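You operate a simulated robot arm through the tools that you are given. There is no shell and no other tool.

Carry out the task below with a simulated robot arm. There is one attempt and no reset: what you move stays moved.

## Task
Gauge roller N2 and put it in the bin for its size.
Fine: press RESET once first; leave the lever at OPEN.

The check looks at the end state, three seconds after you hand in, the way a careful person would. Anything else that was tipped, shoved, dropped, spilled or broken makes it a failure.

## Robot
A 5-joint arm with a two-finger parallel gripper, fixed in place. Base frame: the origin is at the foot of the arm, x ahead of it, y to its left, z up; the work surface is at about z = 0.92. Units: m, rad, N and s.
It reaches about 1.134 m from its shoulder. Its first joint turns from -2.601 to 2.601 rad. Payload 1.57 kg.
The TCP is the grasp point between the finger pads, 0.03 m short of the fingertips. In the tool frame z runs along the fingers and y along their closing line. The gripper opens to 0.11 m. The fingers are 0.024 m wide and 0.012 m thick; the gripper's body (0.048 by 0.112 m) begins 0.078 m behind the TCP.
Orientation is that of the tool frame in the base frame, as a unit quaternion [x, y, z, w]. With the fingers straight down and closing along the base's y, the tool's x points along the base's -x, its y along +y and its z along -z.

## Interface
- The arm moves only by the tool nudge_tool. Its argument "series" is one flat list of numbers, 6 for each row, row after row: the shift along the tool's x, y, z in m, then the turn, a rotation vector about the tool's x, y, z in rad. In form: [x, y, z, wx, wy, wz, x, y, z, wx, wy, wz, ...]. A call has 1 to 20 rows; each row is the pose to reach, as a shift and turn from the pose commanded when the call began, along the tool's axes at that moment. "gripper" is the closure, from 0 (fully open) to 1 (shut), set as the call begins (left out, the last holds). A row lasts 0.2 s, in which the tool goes at most 0.05 m and 0.15 rad; a call with a longer step from one row to the next is refused whole, and so is a gripper value outside its range. A pose out of reach is approached as far as the arm can. The call stops where the force on the tool passes 70 N (or 10 N more than at its start, if that is more) or the arm is blocked; 0.2 s more then pass. Each finger travels about 0.153 m/s and halts on what it meets, pressing with about 34 N; the grip force reading is that of the motor and also rises with nothing between the fingers. The clock runs only during rows and for 0.2 s after the last one: add rows that repeat a pose to give the fingers time. It gives the time, the measured TCP pose, the force on the tool (base axes), the opening and the grip force at its end, in the units of the frame above (readings bear some noise), with the torque about the TCP (base axes, N m) and any sound that the robot's microphone picked up.
- Cameras (640 x 400 px; columns grow to the right, rows downward): "scene" is fixed at [0.2121, 0.6523, 1.6549]; the picture's right is [-0.91, -0.42, 0.00], its down [-0.18, 0.40, -0.90] and it looks along [0.38, -0.81, -0.44] (base axes); focal length 317 px, centre (320, 200). "wrist" rides on the gripper at [0.07, 0.016, -0.141] in the tool frame; the picture's right is [-0.23, 0.97, 0.00], its down [-0.86, -0.20, -0.48] and it looks along [-0.47, -0.11, 0.88] (tool axes); focal length 222 px, centre (320, 200). There is no depth. A picture from a camera that has moved, and an enlarged one, comes with that camera's place and axes in the base frame and with its lens. The place of the scene camera against the robot may be out by one fixed shift of up to 0.012 m in any direction.
- grab_frame(camera): a new picture of that camera. The clock stands still meanwhile.
- raise_lower(by): slides the trunk up (or, below 0, down) by that many m; the arm rides with it, the base frame stays. It gives what a move gives, with no picture.
- enlarge(camera, box): a new picture of the part [left, top, right, bottom] of that camera's present view, enlarged. The clock stands still meanwhile.
- hand_in(): hands the job in; it is judged then, once.

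Nothing tells you positions but the pictures and the camera data. Unless the task says otherwise, let go and move clear before handing in.

The tools are called after ">>>" as name(argument=value, ...) on one line, values as JSON. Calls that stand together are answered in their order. nudge_tool: Moves the arm, as the interface text tells. Its arguments: {"type":"object","properties":{"series":{"type":"array","items":{"type":"number"}},"gripper":{"type":"number"}},"required":["series"]} The other tools are called the same way: raise_lower (by) slides the trunk up or down; grab_frame (camera) takes a picture; enlarge (camera, box) takes an enlarged picture of a part of a camera's view; hand_in () hands the job in.

At the start:

```text
time_s: 0.0
ee_pos: [0.4627, -0.4275, 1.2007]
tcp_rot: [-0.001, 1.0, -0.001, 0.0]
ft_force: [-0.3, 0.7, 0.6]
moment: [0.01, -0.01, 0.01]
opening: 0.11
grasp_force: 0.1
trunk travel left (down, up): [-0.933, 0.037]
```

scene: 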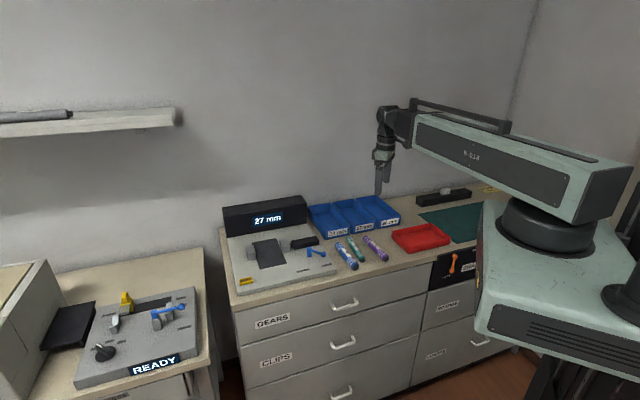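
wrist: 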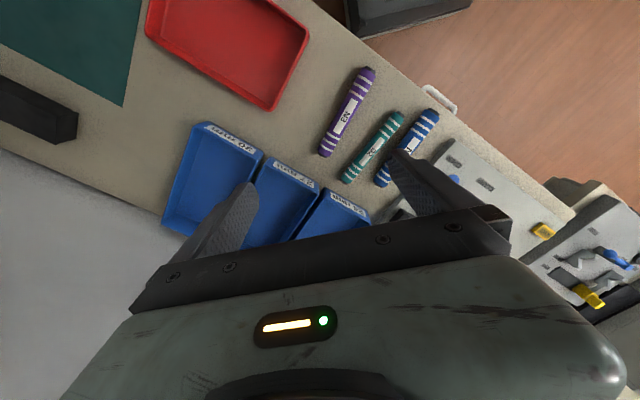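

I see a counter with a gauge device (display "27 mm"), three blue bins, three rollers, a red tray, and a second device on the left showing "READY". I'll enlarge views to read labels and controls before moving.

>>> enlarge(camera="scene", box=[210, 180, 410, 305])

>>> enlarge(camera="scene", box=[40, 270, 220, 390])

>>> enlarge(camera="wrist", box=[300, 50, 480, 220])

>>> enlarge(camera="wrist", box=[400, 120, 640, 330])

>>> enlarge(camera="wrist", box=[150, 100, 400, 260])

```text
3.20 times, centred on (310, 242) of scene
camera zoom: at [0.2121, 0.6523, 1.6549], right [-0.91, -0.42, 0.0], down [-0.18, 0.4, -0.9], along [0.38, -0.81, -0.44], focal length 1016 px, centre (352, 64)
```

zoom: 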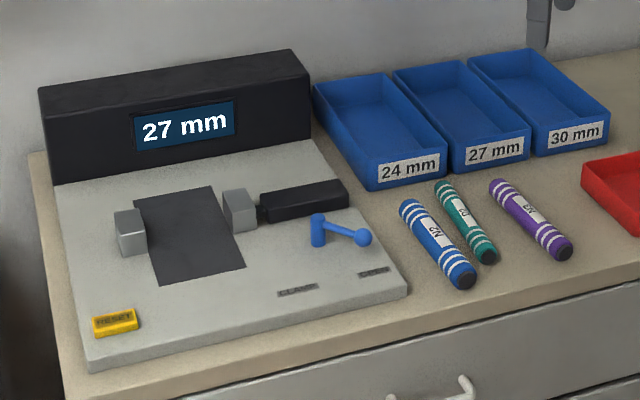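

```text
3.33 times, centred on (130, 330) of scene
camera zoom: at [0.2121, 0.6523, 1.6549], right [-0.91, -0.42, 0.0], down [-0.18, 0.4, -0.9], along [0.38, -0.81, -0.44], focal length 1058 px, centre (953, -233)
```

zoom: 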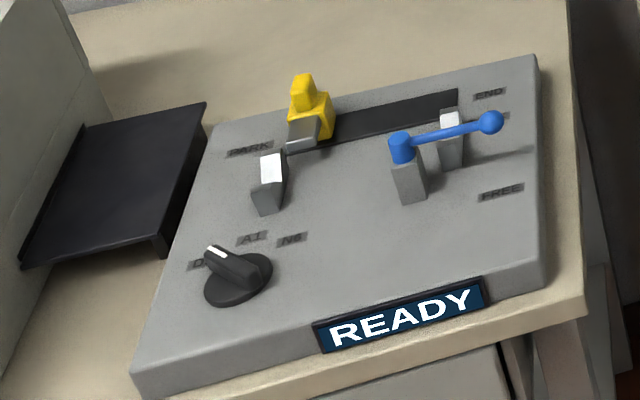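

```text
2.35 times, centred on (390, 135) of wrist
camera zoom: at [0.3918, -0.4114, 1.3419], right [0.23, 0.97, 0.0], down [0.86, -0.2, 0.48], along [0.47, -0.11, -0.88], focal length 523 px, centre (155, 353)
```

zoom: 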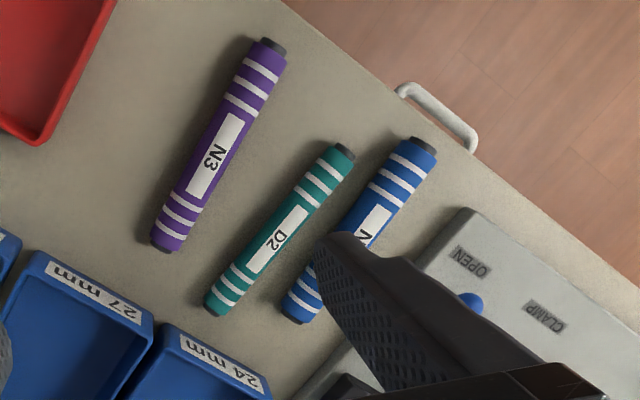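

```text
1.90 times, centred on (520, 225) of wrist
camera zoom: at [0.3918, -0.4114, 1.3419], right [0.23, 0.97, 0.0], down [0.86, -0.2, 0.48], along [0.47, -0.11, -0.88], focal length 423 px, centre (-61, 152)
```

zoom: 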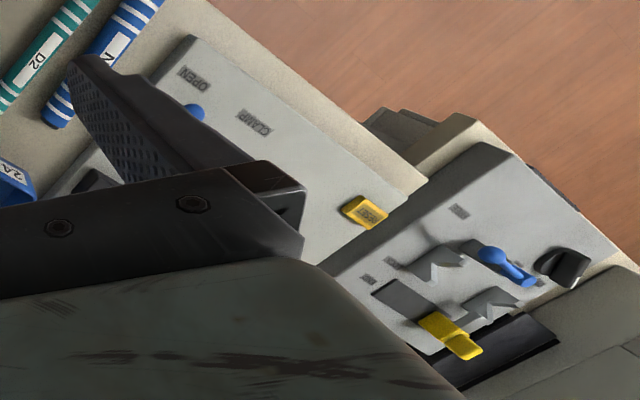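

```text
2.50 times, centred on (275, 180) of wrist
camera zoom: at [0.3918, -0.4114, 1.3419], right [0.23, 0.97, 0.0], down [0.86, -0.2, 0.48], along [0.47, -0.11, -0.88], focal length 555 px, centre (432, 250)
```

zoom: 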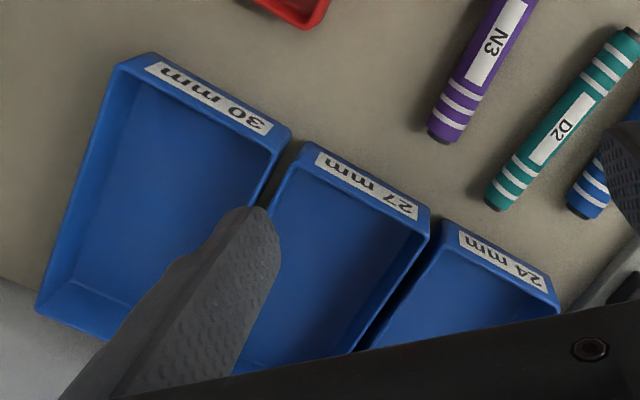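

The gauge sits on the counter around (0.7–0.85, -0.2–0.0), with the lever apparently at OPEN. N2 (blue) lies at about (0.54, -0.29), next to D2. The second station isn't part of this task. First I'll move the wrist camera over the gauge for a better look, turned to match the counter's axes.

>>> nudge_tool(series=[-0.02, 0.035, 0, 0, 0, 0.09, -0.04, 0.07, 0, 0, 0, 0.18, -0.06, 0.105, 0, 0, 0, 0.27, -0.08, 0.14, 0, 0, 0, 0.36, -0.1, 0.175, 0, 0, 0, 0.45, -0.12, 0.21, 0, 0, 0, 0.54, -0.14, 0.245, 0, 0, 0, 0.63, -0.157, 0.277, 0, 0, 0, 0.73], gripper=0)

>>> grab_frame(camera="wrist")

>>> grab_frame(camera="scene")

```text
time_s: 1.8
ee_pos: [0.6225, -0.1504, 1.2004]
tcp_rot: [0.359, 0.933, 0.0, 0.0]
ft_force: [-0.3, -0.5, 0.5]
moment: [0.01, 0.02, -0.02]
opening: 0.1102
grasp_force: 0.1
trunk travel left (down, up): [-0.933, 0.037]
```

```text
taken
camera wrist: at [0.5799, -0.0913, 1.3418], right [0.82, 0.57, 0.0], down [0.5, -0.72, 0.48], along [0.27, -0.39, -0.88], focal length 222 px, centre (320, 200)
```

wrist: 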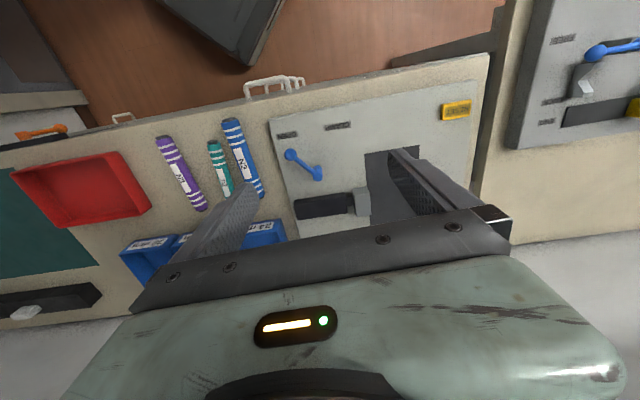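

```text
taken
```

scene: 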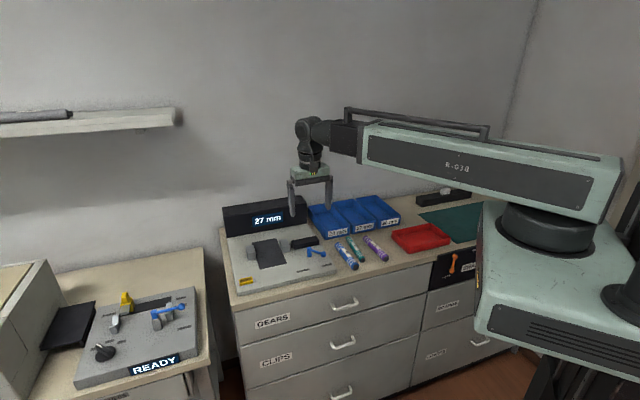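

The gauge is now in view of the wrist camera. I'll enlarge the relevant parts to fix their positions.

>>> enlarge(camera="wrist", box=[260, 80, 500, 230])

>>> enlarge(camera="wrist", box=[110, 100, 290, 215])

>>> enlarge(camera="scene", box=[215, 220, 345, 305])

```text
2.67 times, centred on (380, 155) of wrist
camera zoom: at [0.5799, -0.0913, 1.3418], right [0.82, 0.57, 0.0], down [0.5, -0.72, 0.48], along [0.27, -0.39, -0.88], focal length 592 px, centre (160, 320)
```

zoom: 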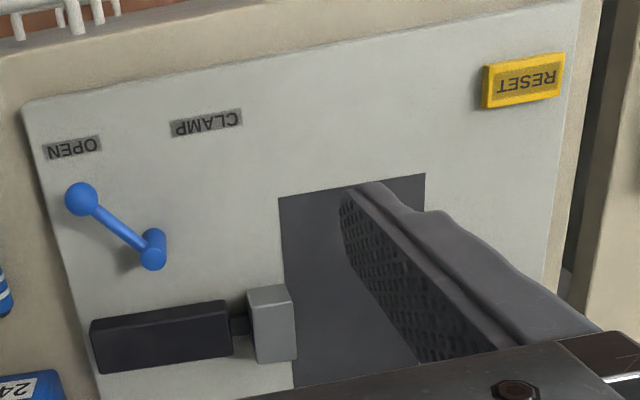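

```text
3.48 times, centred on (200, 158) of wrist
camera zoom: at [0.5799, -0.0913, 1.3418], right [0.82, 0.57, 0.0], down [0.5, -0.72, 0.48], along [0.27, -0.39, -0.88], focal length 773 px, centre (737, 348)
```

zoom: 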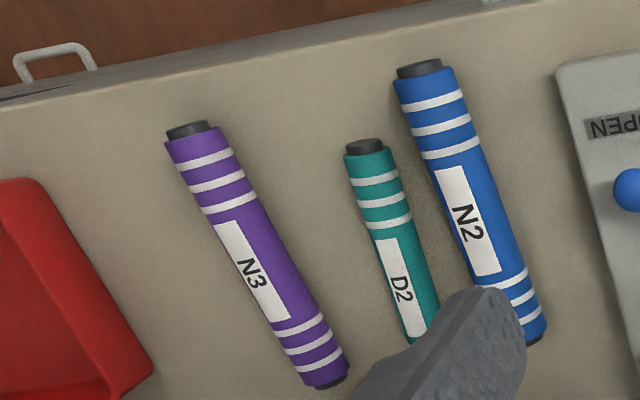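

```text
4.71 times, centred on (280, 262) of scene
camera zoom: at [0.2121, 0.6523, 1.6549], right [-0.91, -0.42, 0.0], down [-0.18, 0.4, -0.9], along [0.38, -0.81, -0.44], focal length 1494 px, centre (508, -94)
```

zoom: 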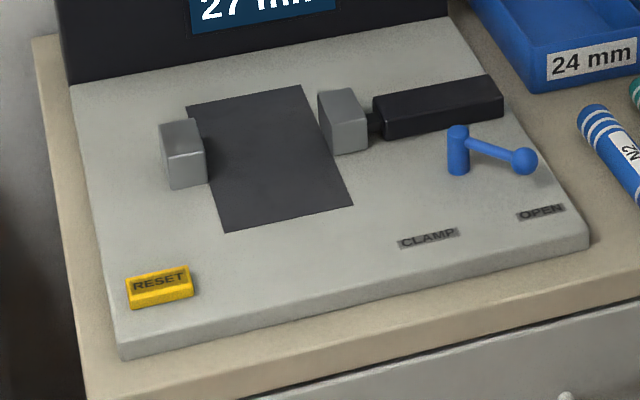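

RESET is at roughly (0.789, 0.002), with its top near z ≈ 0.948. The pad centre is near (0.816, -0.174), and the gauge's axis sits at about 44°. Next I'll move above RESET with the gripper closed and check the alignment.

>>> nudge_tool(series=[-0.004, 0.045, 0, 0, 0, 0.013, -0.008, 0.09, 0, 0, 0, 0.026, -0.013, 0.135, 0, 0, 0, 0.039, -0.017, 0.18, 0, 0, 0, 0.052, -0.0214, 0.2247, 0, 0, 0, 0.065, -0.0214, 0.2247, 0.04, 0, 0, 0.065, -0.0214, 0.2247, 0.08, 0, 0, 0.065], gripper=1)

>>> grab_frame(camera="wrist")

>>> grab_frame(camera="scene")

```text
time_s: 3.4
ee_pos: [0.7851, 0.0027, 1.1996]
tcp_rot: [0.387, 0.922, 0.0, 0.0]
ft_force: [0.5, -0.1, 0.0]
moment: [0.01, 0.01, 0.01]
opening: 0.0
grasp_force: 21.3
out of reach, approached as far as the arm can: row 6, 7
trunk travel left (down, up): [-0.933, 0.037]
```

```text
taken
camera wrist: at [0.7467, 0.0634, 1.3418], right [0.85, 0.52, 0.0], down [0.46, -0.75, 0.48], along [0.25, -0.41, -0.88], focal length 222 px, centre (320, 200)
```

wrist: 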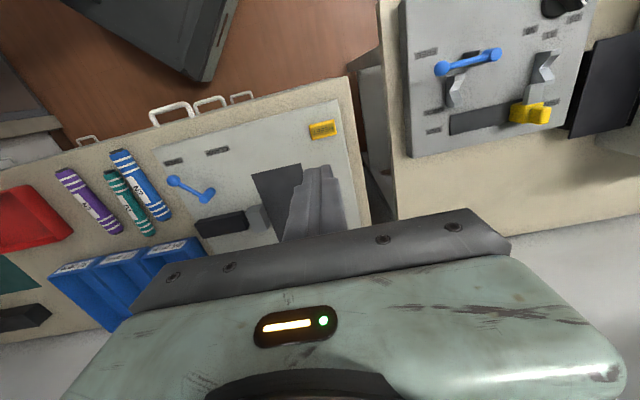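

```text
taken
```

scene: 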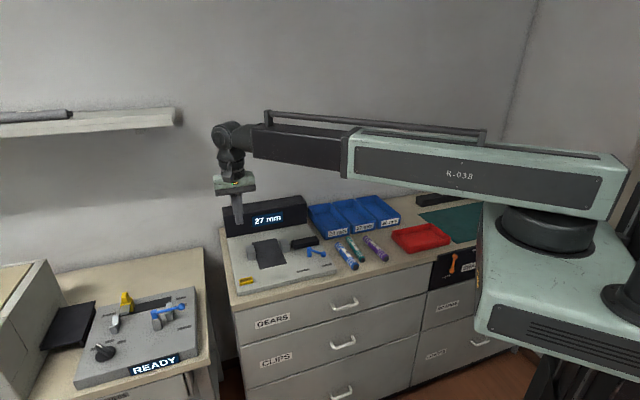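

The arm can't go lower at this trunk height, so I'll use the trunk for the descent. RESET appears almost directly under the tool. I'll lower the trunk partway and then re-check.

>>> raise_lower(by=-0.14)

>>> grab_frame(camera="wrist")

>>> grab_frame(camera="scene")

```text
time_s: 5.1
ee_pos: [0.7846, 0.0026, 1.0599]
tcp_rot: [0.387, 0.922, 0.001, 0.001]
ft_force: [-1.0, 0.2, -0.3]
moment: [-0.01, 0.0, 0.05]
opening: 0.0
grasp_force: 21.0
trunk travel left (down, up): [-0.793, 0.177]
```

```text
taken
camera wrist: at [0.7464, 0.0634, 1.2019], right [0.85, 0.52, 0.0], down [0.46, -0.75, 0.48], along [0.25, -0.41, -0.88], focal length 222 px, centre (320, 200)
```

wrist: 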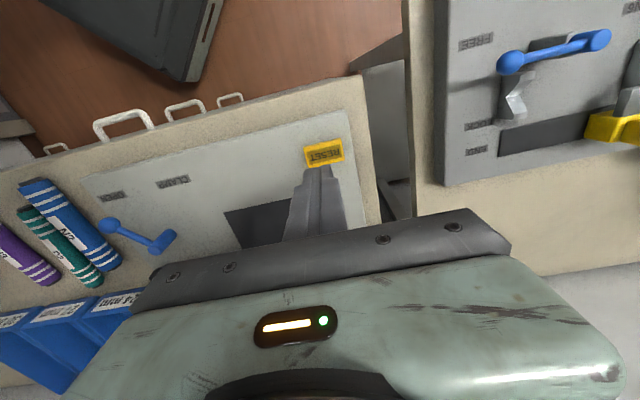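

```text
taken
```

scene: 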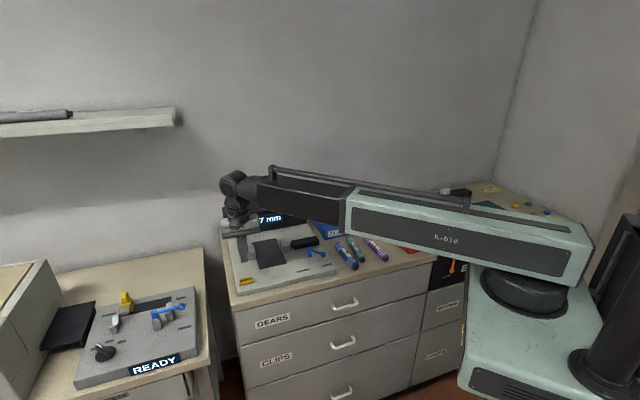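

>>> enlarge(camera="wrist", box=[260, 110, 390, 200])

>>> enlarge(camera="scene", box=[215, 165, 345, 305])

```text
4.44 times, centred on (325, 155) of wrist
camera zoom: at [0.7464, 0.0634, 1.2019], right [0.85, 0.52, 0.0], down [0.46, -0.75, 0.48], along [0.25, -0.41, -0.88], focal length 987 px, centre (298, 400)
```

zoom: 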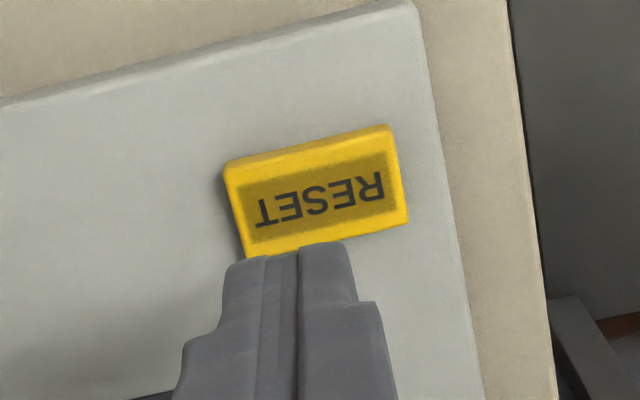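

```text
2.86 times, centred on (280, 235) of scene
camera zoom: at [0.2121, 0.6523, 1.6549], right [-0.91, -0.42, 0.0], down [-0.18, 0.4, -0.9], along [0.38, -0.81, -0.44], focal length 907 px, centre (434, 100)
```

zoom: 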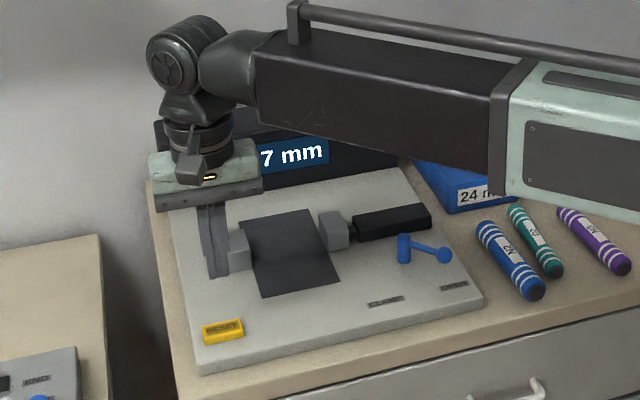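

The tool is about 7 mm off the RESET centre. I'll test the arm's vertical range by raising it a little, which should give it room to press down under force monitoring once the trunk is lower.

>>> nudge_tool(series=[-0.003, 0.002, -0.04, 0, 0, 0, -0.0055, 0.0038, -0.08, 0, 0, 0])

```text
time_s: 5.7
ee_pos: [0.789, 0.0031, 1.0603]
tcp_rot: [0.387, 0.922, 0.0, 0.001]
ft_force: [0.6, 0.8, -0.3]
moment: [-0.02, -0.04, 0.01]
opening: 0.0002
grasp_force: 21.0
out of reach, approached as far as the arm can: row 1, 2
trunk travel left (down, up): [-0.793, 0.177]
```

Vertical motion comes only from the trunk; the arm stays level. I'll fine-adjust sideways and then lower in small trunk steps.

>>> nudge_tool(series=[-0.0026, 0.0002, 0, 0, 0, 0])

>>> raise_lower(by=-0.06)

>>> enlarge(camera="wrist", box=[260, 110, 390, 200])

>>> enlarge(camera="scene", box=[215, 185, 345, 305])

```text
time_s: 6.1
ee_pos: [0.7912, 0.002, 1.0598]
tcp_rot: [0.387, 0.922, -0.001, 0.0]
ft_force: [-0.3, 0.3, -0.3]
moment: [-0.03, -0.01, 0.02]
opening: 0.0
grasp_force: 21.1
trunk travel left (down, up): [-0.793, 0.177]
```

```text
time_s: 7.1
ee_pos: [0.79, -0.0004, 0.9997]
tcp_rot: [0.386, 0.922, 0.0, 0.0]
ft_force: [-0.3, -0.2, 0.5]
moment: [0.01, 0.02, 0.05]
opening: 0.0001
grasp_force: 21.7
trunk travel left (down, up): [-0.733, 0.237]
```

```text
4.44 times, centred on (325, 155) of wrist
camera zoom: at [0.7522, 0.061, 1.1419], right [0.85, 0.52, 0.0], down [0.46, -0.75, 0.48], along [0.25, -0.41, -0.88], focal length 987 px, centre (298, 400)
```

zoom: 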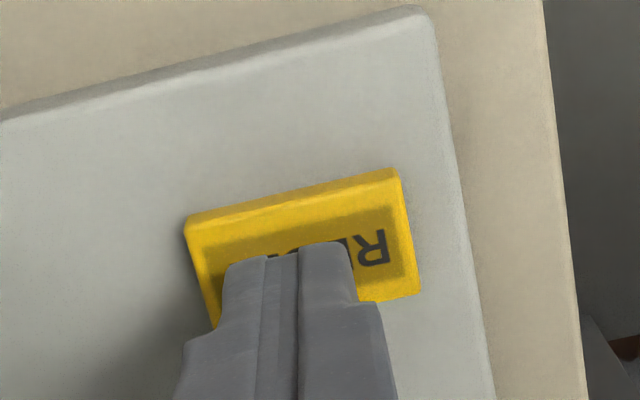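

```text
3.33 times, centred on (280, 245) of scene
camera zoom: at [0.2121, 0.6523, 1.6549], right [-0.91, -0.42, 0.0], down [-0.18, 0.4, -0.9], along [0.38, -0.81, -0.44], focal length 1058 px, centre (453, 50)
```

zoom: 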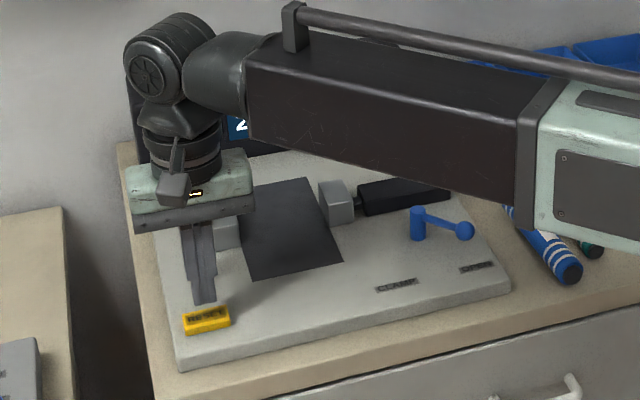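

The tool is centred over RESET to within about 2 mm. I'll lower to just above the button and then press in small steps.

>>> raise_lower(by=-0.017)

>>> enlarge(camera="scene", box=[215, 185, 345, 305])

>>> enlarge(camera="wrist", box=[260, 110, 390, 200])

```text
time_s: 7.7
ee_pos: [0.791, -0.0001, 0.9819]
tcp_rot: [0.386, 0.922, 0.0, 0.001]
ft_force: [-0.2, 0.4, -0.9]
moment: [-0.02, -0.02, -0.02]
opening: 0.0
grasp_force: 21.1
trunk travel left (down, up): [-0.716, 0.254]
```

```text
3.33 times, centred on (280, 245) of scene
camera zoom: at [0.2121, 0.6523, 1.6549], right [-0.91, -0.42, 0.0], down [-0.18, 0.4, -0.9], along [0.38, -0.81, -0.44], focal length 1058 px, centre (453, 50)
```

zoom: 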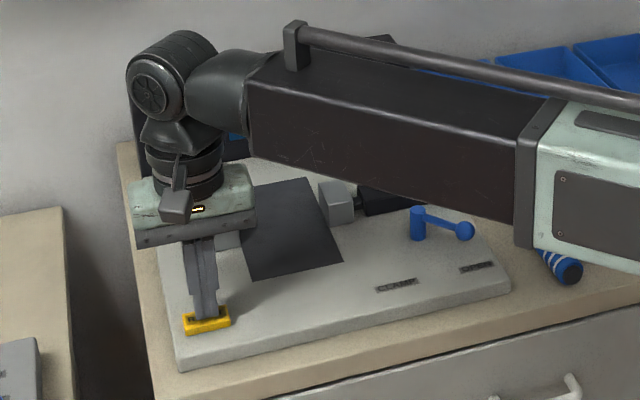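

```text
4.44 times, centred on (325, 155) of wrist
camera zoom: at [0.7522, 0.061, 1.1248], right [0.85, 0.52, 0.0], down [0.46, -0.75, 0.48], along [0.25, -0.41, -0.88], focal length 987 px, centre (298, 400)
```

zoom: 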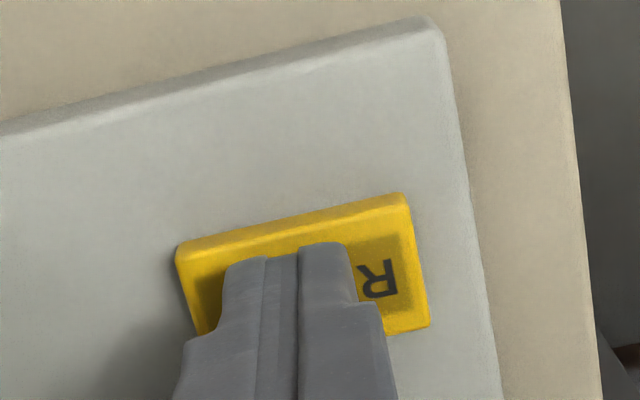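

>>> raise_lower(by=-0.004)

```text
time_s: 8.2
ee_pos: [0.7904, 0.0004, 0.9793]
tcp_rot: [0.387, 0.922, 0.0, 0.0]
ft_force: [0.5, 0.1, 0.2]
moment: [-0.01, -0.05, 0.03]
opening: 0.0
grasp_force: 21.3
trunk travel left (down, up): [-0.712, 0.258]
heard: click
```

A click was heard, so the button was probably pressed. I'll lift straight up now and read the display.

>>> raise_lower(by=0.09)

>>> enlarge(camera="scene", box=[215, 165, 345, 305])

```text
time_s: 9.5
ee_pos: [0.7914, -0.0002, 1.0692]
tcp_rot: [0.387, 0.922, 0.0, 0.0]
ft_force: [-0.3, 0.2, 0.7]
moment: [0.03, 0.02, -0.01]
opening: 0.0003
grasp_force: 21.0
trunk travel left (down, up): [-0.802, 0.168]
```

```text
2.86 times, centred on (280, 235) of scene
camera zoom: at [0.2121, 0.6523, 1.6549], right [-0.91, -0.42, 0.0], down [-0.18, 0.4, -0.9], along [0.38, -0.81, -0.44], focal length 907 px, centre (434, 100)
```

zoom: 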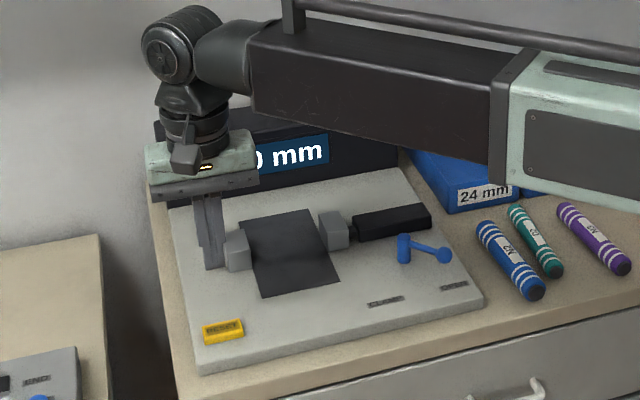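

RESET registered: the display now ends in "0 mm". Next I'll raise, open the gripper and move over roller N2.

>>> raise_lower(by=0.08)

>>> nudge_tool(series=[-0.0029, -0.0379, 0, 0, 0, -0.007, -0.0058, -0.0757, 0, 0, 0, -0.014, -0.0087, -0.1136, 0, 0, 0, -0.02, -0.0116, -0.1515, 0, 0, 0, -0.027, -0.0145, -0.1894, 0, 0, 0, -0.034, -0.0174, -0.2272, 0, 0, 0, -0.041, -0.0203, -0.2651, 0, 0, 0, -0.048, -0.0232, -0.303, 0, 0, 0, -0.054, -0.0261, -0.3408, 0, 0, 0, -0.061, -0.029, -0.3787, 0, 0, 0, -0.068], gripper=0)

>>> grab_frame(camera="wrist")

>>> grab_frame(camera="scene")

```text
time_s: 10.7
ee_pos: [0.7905, 0.0002, 1.1484]
tcp_rot: [0.387, 0.922, 0.0, 0.0]
ft_force: [0.2, -0.5, -0.6]
moment: [0.01, -0.02, -0.02]
opening: 0.0
grasp_force: 21.1
trunk travel left (down, up): [-0.882, 0.088]
```

```text
time_s: 12.9
ee_pos: [0.5385, -0.2849, 1.149]
tcp_rot: [0.355, 0.935, -0.001, 0.0]
ft_force: [0.5, 0.5, 0.1]
moment: [-0.02, -0.01, 0.0]
opening: 0.1098
grasp_force: 0.1
trunk travel left (down, up): [-0.882, 0.088]
```

```text
taken
camera wrist: at [0.4959, -0.2272, 1.291], right [0.82, 0.58, 0.0], down [0.51, -0.72, 0.48], along [0.28, -0.39, -0.88], focal length 222 px, centre (320, 200)
```

wrist: 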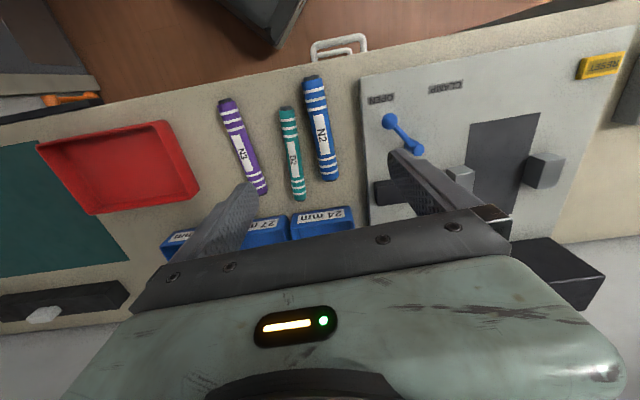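

```text
taken
```

scene: 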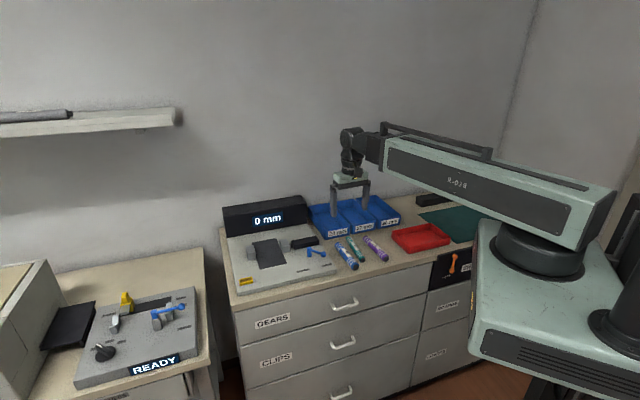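

>>> enlarge(camera="wrist", box=[230, 60, 410, 210])

>>> enlarge(camera="wrist", box=[370, 50, 640, 220])

```text
2.67 times, centred on (320, 135) of wrist
camera zoom: at [0.4959, -0.2272, 1.291], right [0.82, 0.58, 0.0], down [0.51, -0.72, 0.48], along [0.28, -0.39, -0.88], focal length 592 px, centre (320, 373)
```

zoom: 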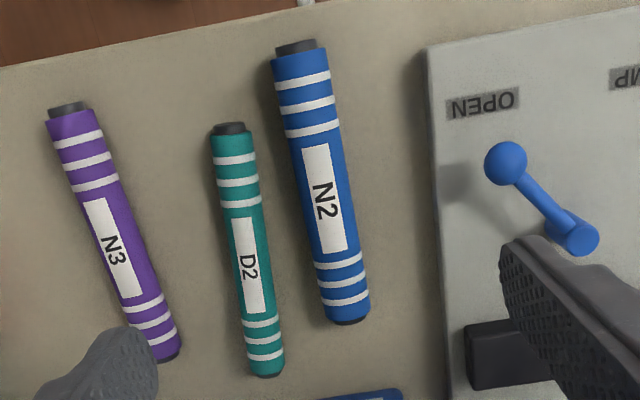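

```text
2.35 times, centred on (505, 135) of wrist
camera zoom: at [0.4959, -0.2272, 1.291], right [0.82, 0.58, 0.0], down [0.51, -0.72, 0.48], along [0.28, -0.39, -0.88], focal length 523 px, centre (-115, 353)
```

zoom: 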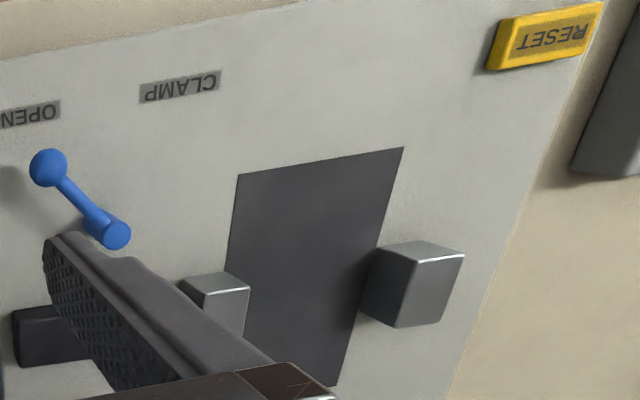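

The display reads "0 mm". N2's centre is about 5 mm from the TCP, and D2 leaves roughly 24 mm of clearance. I'll partly close the fingers to about 41 mm, align, and descend in stages.

>>> nudge_tool(series=[-0.005, 0.0022, 0, 0, 0, 0.028, -0.005, 0.0022, 0, 0, 0, 0.028, -0.005, 0.0022, 0, 0, 0, 0.028], gripper=0.63)

>>> raise_lower(by=-0.13)

>>> enlarge(camera="wrist", box=[230, 60, 410, 210])

```text
time_s: 13.7
ee_pos: [0.5451, -0.2872, 1.1479]
tcp_rot: [0.369, 0.929, 0.0, 0.0]
ft_force: [0.0, -0.7, 0.4]
moment: [0.01, -0.01, 0.01]
opening: 0.0407
grasp_force: 0.1
trunk travel left (down, up): [-0.882, 0.088]
```

```text
time_s: 15.2
ee_pos: [0.5431, -0.2877, 1.0185]
tcp_rot: [0.369, 0.929, 0.0, 0.0]
ft_force: [0.4, -0.6, 0.2]
moment: [-0.03, 0.04, -0.01]
opening: 0.041
grasp_force: 0.1
trunk travel left (down, up): [-0.752, 0.218]
```

```text
2.67 times, centred on (320, 135) of wrist
camera zoom: at [0.5035, -0.2277, 1.1609], right [0.83, 0.55, 0.0], down [0.49, -0.73, 0.48], along [0.26, -0.4, -0.88], focal length 592 px, centre (320, 373)
```

zoom: 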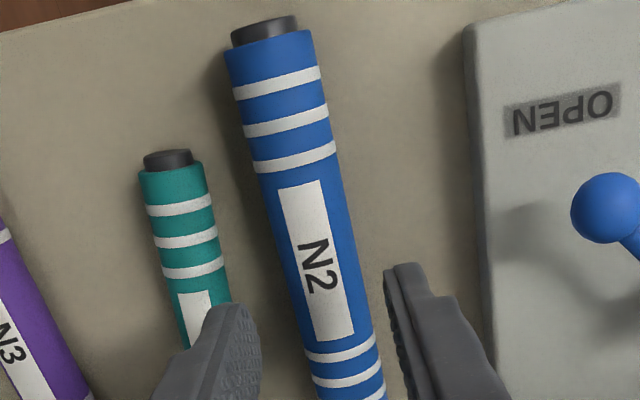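

N2 is well centred between the fingers, and there's about 4–5 mm clearance to D2. I'll lower to grasp height.

>>> raise_lower(by=-0.054)

>>> enlarge(camera="wrist", box=[230, 60, 410, 210])

```text
time_s: 16.2
ee_pos: [0.5446, -0.2876, 0.9649]
tcp_rot: [0.369, 0.93, 0.0, 0.0]
ft_force: [0.8, 0.5, 0.7]
moment: [0.01, -0.01, -0.02]
opening: 0.0409
grasp_force: 0.1
trunk travel left (down, up): [-0.698, 0.272]
```

```text
2.67 times, centred on (320, 135) of wrist
camera zoom: at [0.5035, -0.2277, 1.1069], right [0.83, 0.55, 0.0], down [0.49, -0.73, 0.48], along [0.26, -0.4, -0.88], focal length 592 px, centre (320, 373)
```

zoom: 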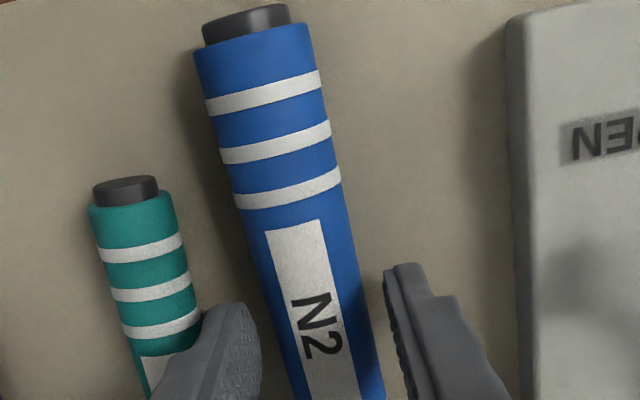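

>>> raise_lower(by=-0.009)

>>> nudge_tool(series=[0, 0, 0, 0, 0, 0, 0, 0, 0, 0, 0, 0, 0, 0, 0, 0, 0, 0], gripper=1)

>>> grab_frame(camera="wrist")

```text
time_s: 16.8
ee_pos: [0.5438, -0.2885, 0.955]
tcp_rot: [0.368, 0.93, -0.001, 0.001]
ft_force: [0.1, -0.2, 0.1]
moment: [0.02, -0.02, -0.01]
opening: 0.0408
grasp_force: 0.0
trunk travel left (down, up): [-0.689, 0.281]
```

```text
time_s: 17.6
ee_pos: [0.5452, -0.2872, 0.9548]
tcp_rot: [0.368, 0.93, 0.0, 0.0]
ft_force: [0.5, -0.1, 0.2]
moment: [0.02, 0.0, 0.02]
opening: 0.0292
grasp_force: 34.0
trunk travel left (down, up): [-0.689, 0.281]
```

```text
taken
camera wrist: at [0.5036, -0.2277, 1.0979], right [0.83, 0.55, 0.0], down [0.49, -0.73, 0.48], along [0.26, -0.4, -0.88], focal length 222 px, centre (320, 200)
```

wrist: 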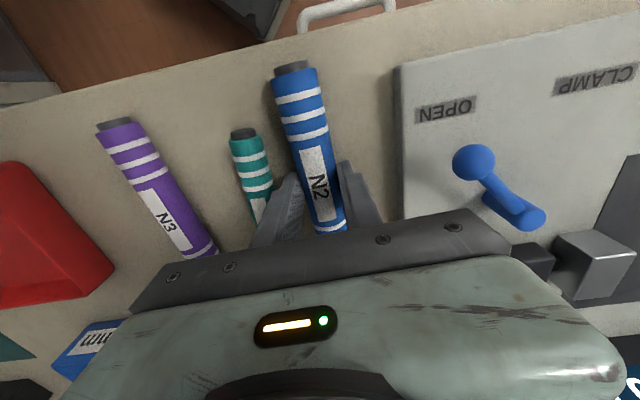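

N2 is gripped with an opening of about 29 mm. I'll lift it clear and carry it over the gauge pad.

>>> raise_lower(by=0.12)

>>> nudge_tool(series=[-0.0121, 0.0277, 0, 0, 0, 0.004, -0.0242, 0.0554, 0, 0, 0, 0.008, -0.0363, 0.0831, 0, 0, 0, 0.011, -0.0484, 0.1108, 0, 0, 0, 0.015, -0.0605, 0.1386, 0, 0, 0, 0.019, -0.0725, 0.1663, 0, 0, 0, 0.023, -0.0846, 0.194, 0, 0, 0, 0.027, -0.0967, 0.2217, 0, 0, 0, 0.03, -0.1088, 0.2494, 0, 0, 0, 0.034, -0.1209, 0.2771, 0, 0, 0, 0.038, -0.1209, 0.2771, 0, 0, 0, 0.038])

>>> grab_frame(camera="wrist")

>>> grab_frame(camera="scene")

```text
time_s: 19.1
ee_pos: [0.5441, -0.287, 1.0756]
tcp_rot: [0.369, 0.929, 0.0, -0.001]
ft_force: [0.9, 0.3, -0.1]
moment: [0.0, 0.03, 0.02]
opening: 0.0001
grasp_force: 21.1
trunk travel left (down, up): [-0.809, 0.161]
```

```text
time_s: 21.5
ee_pos: [0.8226, -0.167, 1.0759]
tcp_rot: [0.386, 0.923, 0.0, -0.001]
ft_force: [-0.2, -0.2, 0.4]
moment: [0.01, -0.01, 0.01]
opening: 0.0
grasp_force: 21.6
trunk travel left (down, up): [-0.809, 0.161]
```

```text
taken
camera wrist: at [0.7847, -0.106, 1.2178], right [0.85, 0.52, 0.0], down [0.46, -0.75, 0.48], along [0.25, -0.41, -0.88], focal length 222 px, centre (320, 200)
```

wrist: 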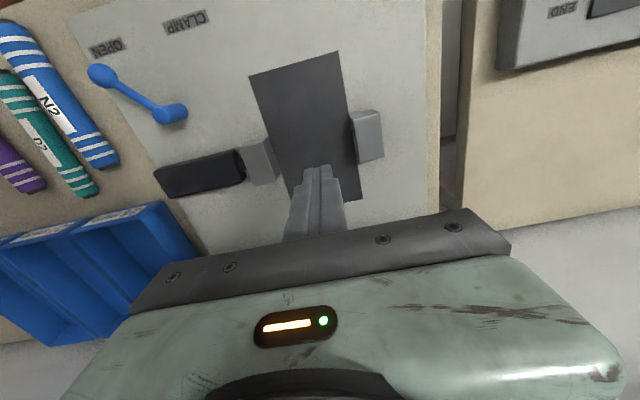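

```text
taken
```

scene: 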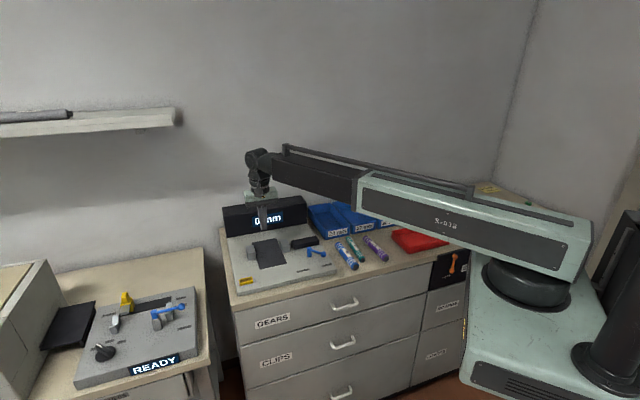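

The grip slipped during the lift: the gripper is now fully closed and N2 is still on the counter. I'll check whether anything was disturbed.

>>> enlarge(camera="scene", box=[210, 180, 410, 305])

>>> enlarge(camera="wrist", box=[0, 0, 200, 220])

>>> enlarge(camera="wrist", box=[240, 30, 400, 230])

```text
3.20 times, centred on (310, 242) of scene
camera zoom: at [0.2121, 0.6523, 1.6549], right [-0.91, -0.42, 0.0], down [-0.18, 0.4, -0.9], along [0.38, -0.81, -0.44], focal length 1016 px, centre (352, 64)
```

zoom: 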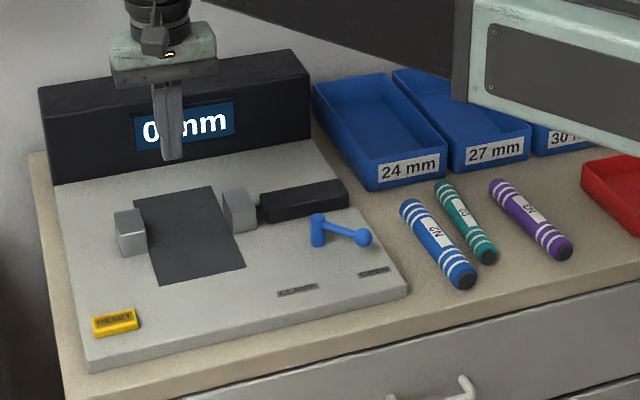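

```text
1.82 times, centred on (100, 110) of wrist
camera zoom: at [0.7847, -0.106, 1.2178], right [0.85, 0.52, 0.0], down [0.46, -0.75, 0.48], along [0.25, -0.41, -0.88], focal length 404 px, centre (720, 364)
```

zoom: 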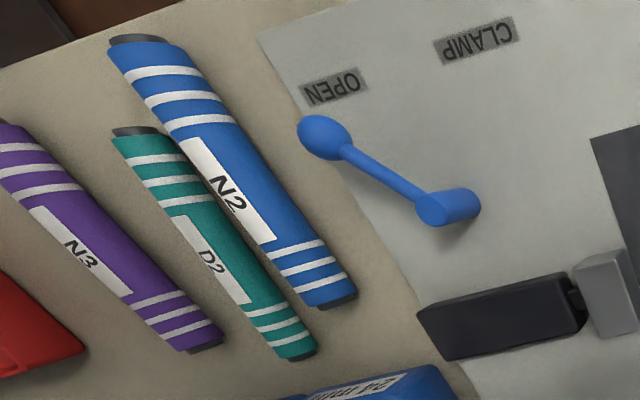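

```text
2.00 times, centred on (320, 130) of wrist
camera zoom: at [0.7847, -0.106, 1.2178], right [0.85, 0.52, 0.0], down [0.46, -0.75, 0.48], along [0.25, -0.41, -0.88], focal length 444 px, centre (320, 340)
```

zoom: 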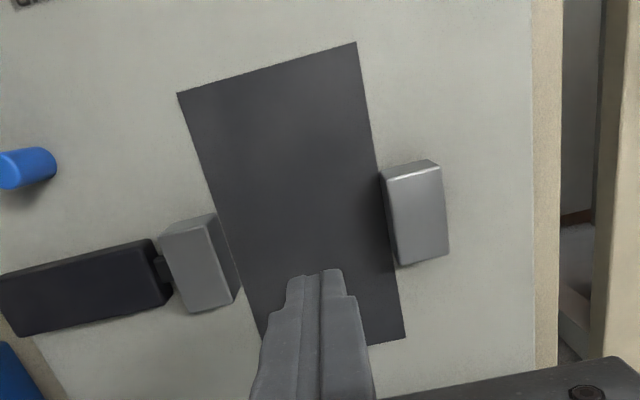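

N2 hasn't moved and nothing else was disturbed. The grasp was too shallow, so I'll go back, descend until the fingertips nearly touch the counter, and grip again.

>>> nudge_tool(series=[0.0109, -0.0282, 0, 0, 0, -0.004, 0.0218, -0.0565, 0, 0, 0, -0.008, 0.0328, -0.0847, 0, 0, 0, -0.011, 0.0437, -0.113, 0, 0, 0, -0.015, 0.0546, -0.1412, 0, 0, 0, -0.019, 0.0655, -0.1694, 0, 0, 0, -0.023, 0.0764, -0.1977, 0, 0, 0, -0.027, 0.0874, -0.2259, 0, 0, 0, -0.03, 0.0983, -0.2542, 0, 0, 0, -0.034, 0.1092, -0.2824, 0, 0, 0, -0.038, 0.1092, -0.2824, 0, 0, 0, -0.038], gripper=0.63)

>>> enlarge(camera="wrist", box=[230, 60, 410, 210])

```text
time_s: 23.9
ee_pos: [0.5443, -0.2898, 1.0756]
tcp_rot: [0.368, 0.93, 0.0, -0.001]
ft_force: [0.2, -0.2, 0.5]
moment: [-0.01, -0.02, -0.01]
opening: 0.0407
grasp_force: 0.0
trunk travel left (down, up): [-0.809, 0.161]
```

```text
2.67 times, centred on (320, 135) of wrist
camera zoom: at [0.5033, -0.2294, 1.2179], right [0.83, 0.55, 0.0], down [0.49, -0.73, 0.48], along [0.26, -0.4, -0.88], focal length 592 px, centre (320, 373)
```

zoom: 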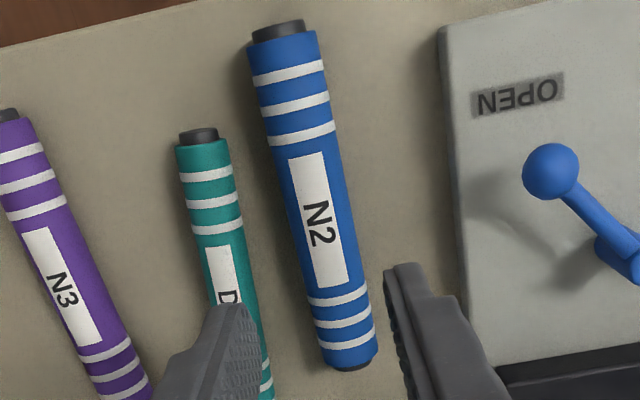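

The fingers are well aligned on N2. I'll descend to the previous height, then go lower in small steps while watching the force.

>>> raise_lower(by=-0.12)

>>> raise_lower(by=-0.003)

>>> enlarge(camera="wrist", box=[230, 60, 410, 210])

```text
time_s: 25.4
ee_pos: [0.5444, -0.2881, 0.9563]
tcp_rot: [0.368, 0.93, -0.001, 0.0]
ft_force: [-0.2, 0.6, 0.3]
moment: [0.0, -0.01, 0.01]
opening: 0.0406
grasp_force: 0.1
trunk travel left (down, up): [-0.689, 0.281]
```

```text
time_s: 25.9
ee_pos: [0.5439, -0.2884, 0.9529]
tcp_rot: [0.368, 0.93, 0.0, 0.0]
ft_force: [-0.1, 0.5, -0.3]
moment: [-0.02, 0.04, 0.05]
opening: 0.0405
grasp_force: 0.2
trunk travel left (down, up): [-0.686, 0.284]
```

```text
2.67 times, centred on (320, 135) of wrist
camera zoom: at [0.5035, -0.2292, 1.0949], right [0.83, 0.55, 0.0], down [0.49, -0.73, 0.48], along [0.26, -0.4, -0.88], focal length 592 px, centre (320, 373)
```

zoom: 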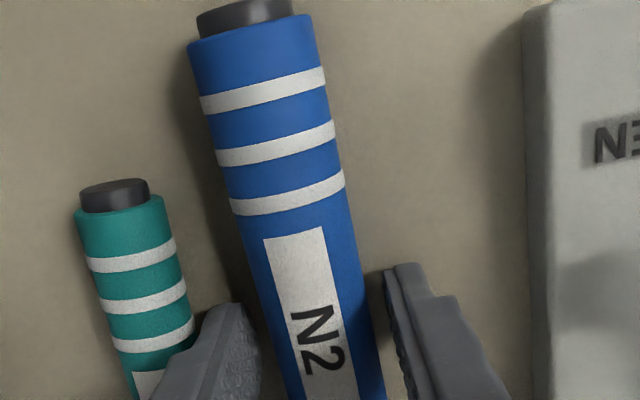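

Triangulating N2's stripes puts the counter nearer z ≈ 0.914. I'll go a little lower so the pads cover the roller's axis better.

>>> raise_lower(by=-0.003)

>>> raise_lower(by=-0.002)

```text
time_s: 26.4
ee_pos: [0.5446, -0.2888, 0.9498]
tcp_rot: [0.369, 0.929, 0.0, 0.0]
ft_force: [1.7, -1.4, 4.5]
moment: [0.02, -0.02, 0.01]
opening: 0.0406
grasp_force: 0.0
trunk travel left (down, up): [-0.683, 0.287]
```

```text
time_s: 26.9
ee_pos: [0.5441, -0.2893, 0.9507]
tcp_rot: [0.368, 0.93, 0.0, 0.002]
ft_force: [18.4, -10.1, 62.4]
moment: [-0.26, 0.38, -0.06]
opening: 0.0407
grasp_force: 0.1
trunk travel left (down, up): [-0.681, 0.289]
```

The fingertips reached the counter at TCP z ≈ 0.950, so the surface is at z = 0.92. I'll back off about 2 mm, grip, and lift slowly.

>>> raise_lower(by=0.0025)

>>> nudge_tool(series=[0, 0, 0, 0, 0, 0, 0, 0, 0, 0, 0, 0, 0, 0, 0, 0, 0, 0, 0, 0, 0, 0, 0, 0], gripper=1)

>>> raise_lower(by=0.004)

>>> grab_frame(camera="wrist")

```text
time_s: 27.4
ee_pos: [0.5449, -0.2892, 0.9502]
tcp_rot: [0.368, 0.93, 0.001, 0.0]
ft_force: [13.0, -7.5, 20.3]
moment: [-0.29, -0.4, 0.06]
opening: 0.0408
grasp_force: 0.0
trunk travel left (down, up): [-0.683, 0.287]
```

```text
time_s: 28.4
ee_pos: [0.5438, -0.289, 0.9509]
tcp_rot: [0.37, 0.929, 0.0, 0.0]
ft_force: [-0.1, 0.2, 0.8]
moment: [0.17, 0.16, 0.07]
opening: 0.0293
grasp_force: 33.6
trunk travel left (down, up): [-0.683, 0.287]
```

```text
time_s: 29.0
ee_pos: [0.5452, -0.2886, 0.9563]
tcp_rot: [0.369, 0.93, 0.0, 0.0]
ft_force: [0.3, 0.8, -1.1]
moment: [-0.02, 0.01, -0.01]
opening: 0.0293
grasp_force: 33.5
trunk travel left (down, up): [-0.687, 0.283]
```

```text
taken
camera wrist: at [0.5036, -0.2292, 1.0963], right [0.83, 0.55, 0.0], down [0.49, -0.73, 0.48], along [0.26, -0.4, -0.88], focal length 222 px, centre (320, 200)
```

wrist: 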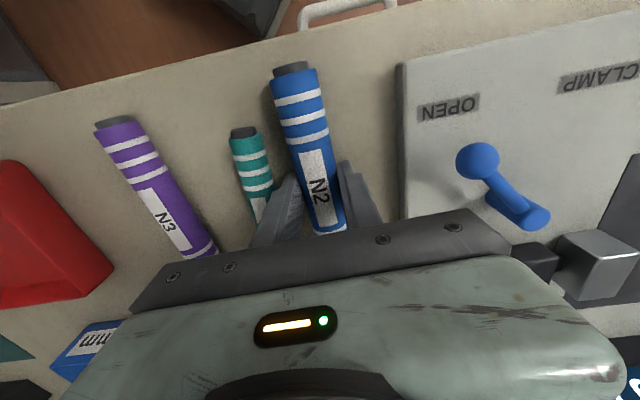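

>>> raise_lower(by=0.008)

>>> grab_frame(camera="wrist")

```text
time_s: 29.6
ee_pos: [0.5439, -0.2891, 0.9619]
tcp_rot: [0.369, 0.929, 0.0, -0.001]
ft_force: [-0.1, -0.3, 0.1]
moment: [0.0, 0.01, 0.0]
opening: 0.0294
grasp_force: 34.2
trunk travel left (down, up): [-0.695, 0.275]
```

```text
taken
camera wrist: at [0.5036, -0.2292, 1.1044], right [0.83, 0.55, 0.0], down [0.49, -0.73, 0.48], along [0.26, -0.4, -0.88], focal length 222 px, centre (320, 200)
```

wrist: 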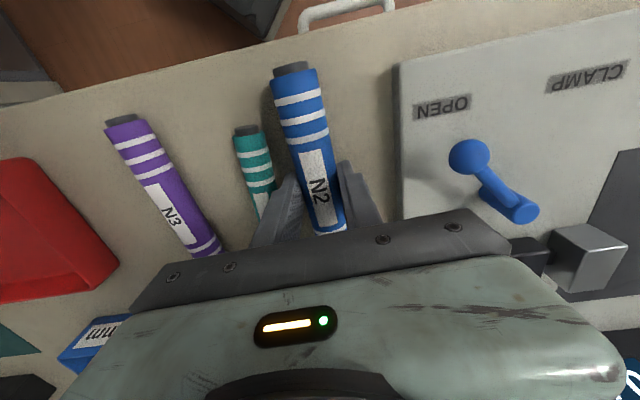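

N2 stays fixed in the wrist view while the surroundings shift, so it's held this time. I'll keep lifting gently.

>>> raise_lower(by=0.03)

>>> raise_lower(by=0.04)

>>> grab_frame(camera="wrist")

>>> grab_frame(camera="scene")

```text
time_s: 30.3
ee_pos: [0.5451, -0.2894, 0.9928]
tcp_rot: [0.369, 0.929, 0.0, 0.0]
ft_force: [0.9, 0.4, -0.8]
moment: [0.03, -0.01, 0.01]
opening: 0.0291
grasp_force: 33.4
trunk travel left (down, up): [-0.725, 0.245]
```

```text
time_s: 31.1
ee_pos: [0.545, -0.2891, 1.0326]
tcp_rot: [0.369, 0.929, 0.0, 0.001]
ft_force: [0.0, 0.0, -1.6]
moment: [0.02, 0.02, -0.01]
opening: 0.0291
grasp_force: 34.1
trunk travel left (down, up): [-0.765, 0.205]
```

```text
taken
camera wrist: at [0.5036, -0.2292, 1.1744], right [0.83, 0.55, 0.0], down [0.49, -0.73, 0.48], along [0.26, -0.4, -0.88], focal length 222 px, centre (320, 200)
```

wrist: 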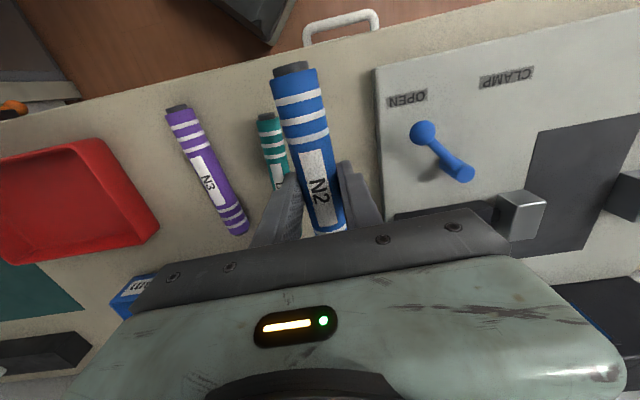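

```text
taken
```

scene: 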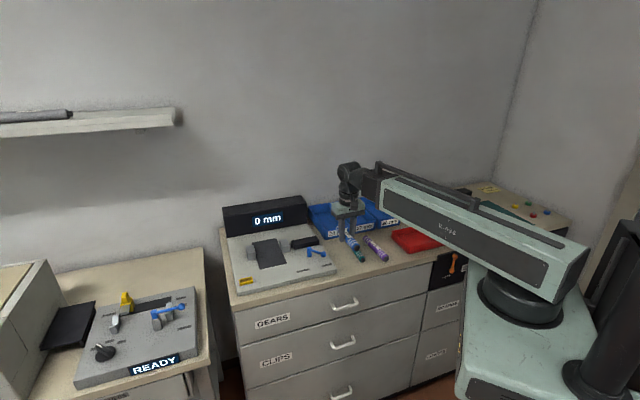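

N2 is held securely. I'll raise a little more and carry it gently to the gauge pad.

>>> raise_lower(by=0.025)

>>> nudge_tool(series=[-0.0085, 0.0198, 0, 0, 0, 0.003, -0.0169, 0.0397, 0, 0, 0, 0.005, -0.0254, 0.0595, 0, 0, 0, 0.008, -0.0338, 0.0793, 0, 0, 0, 0.011, -0.0423, 0.0992, 0, 0, 0, 0.014, -0.0507, 0.119, 0, 0, 0, 0.016, -0.0592, 0.1389, 0, 0, 0, 0.019, -0.0677, 0.1587, 0, 0, 0, 0.022, -0.0761, 0.1785, 0, 0, 0, 0.024, -0.0846, 0.1984, 0, 0, 0, 0.027, -0.093, 0.2182, 0, 0, 0, 0.03, -0.1015, 0.238, 0, 0, 0, 0.033, -0.1099, 0.2579, 0, 0, 0, 0.035, -0.1184, 0.2777, 0, 0, 0, 0.038, -0.1184, 0.2777, 0, 0, 0, 0.038])

>>> grab_frame(camera="wrist")

>>> enlarge(camera="scene", box=[210, 180, 410, 305])

```text
time_s: 31.8
ee_pos: [0.5446, -0.2885, 1.0573]
tcp_rot: [0.37, 0.929, 0.0, 0.001]
ft_force: [-0.7, -0.5, -1.2]
moment: [0.01, 0.0, 0.04]
opening: 0.0293
grasp_force: 33.9
trunk travel left (down, up): [-0.79, 0.18]
```

```text
time_s: 35.0
ee_pos: [0.8203, -0.1663, 1.0571]
tcp_rot: [0.386, 0.923, 0.0, 0.0]
ft_force: [0.3, 0.3, -1.9]
moment: [-0.03, -0.01, -0.01]
opening: 0.029
grasp_force: 34.6
trunk travel left (down, up): [-0.79, 0.18]
```

```text
taken
camera wrist: at [0.7819, -0.1056, 1.1993], right [0.85, 0.52, 0.0], down [0.46, -0.75, 0.48], along [0.25, -0.41, -0.88], focal length 222 px, centre (320, 200)
```

wrist: 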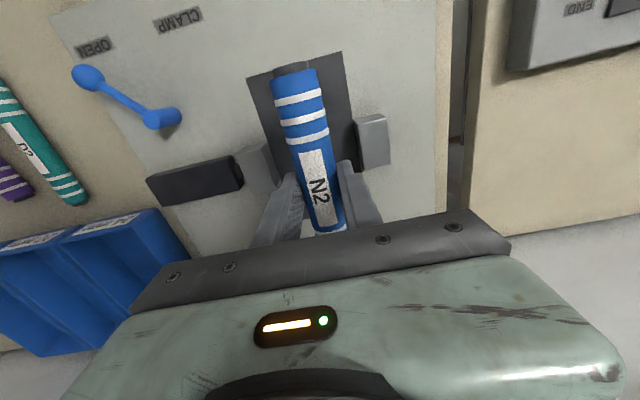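

```text
3.20 times, centred on (310, 242) of scene
camera zoom: at [0.2121, 0.6523, 1.6549], right [-0.91, -0.42, 0.0], down [-0.18, 0.4, -0.9], along [0.38, -0.81, -0.44], focal length 1016 px, centre (352, 64)
```

zoom: 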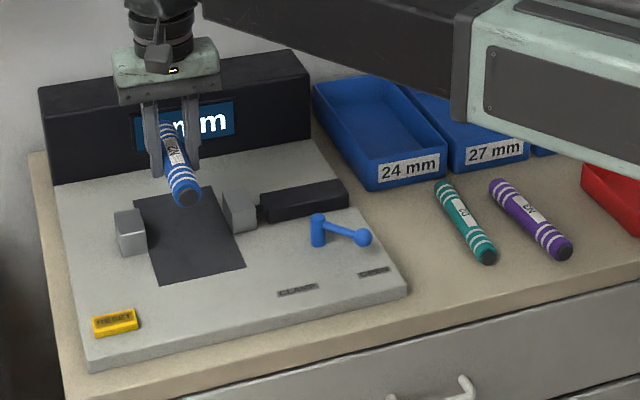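

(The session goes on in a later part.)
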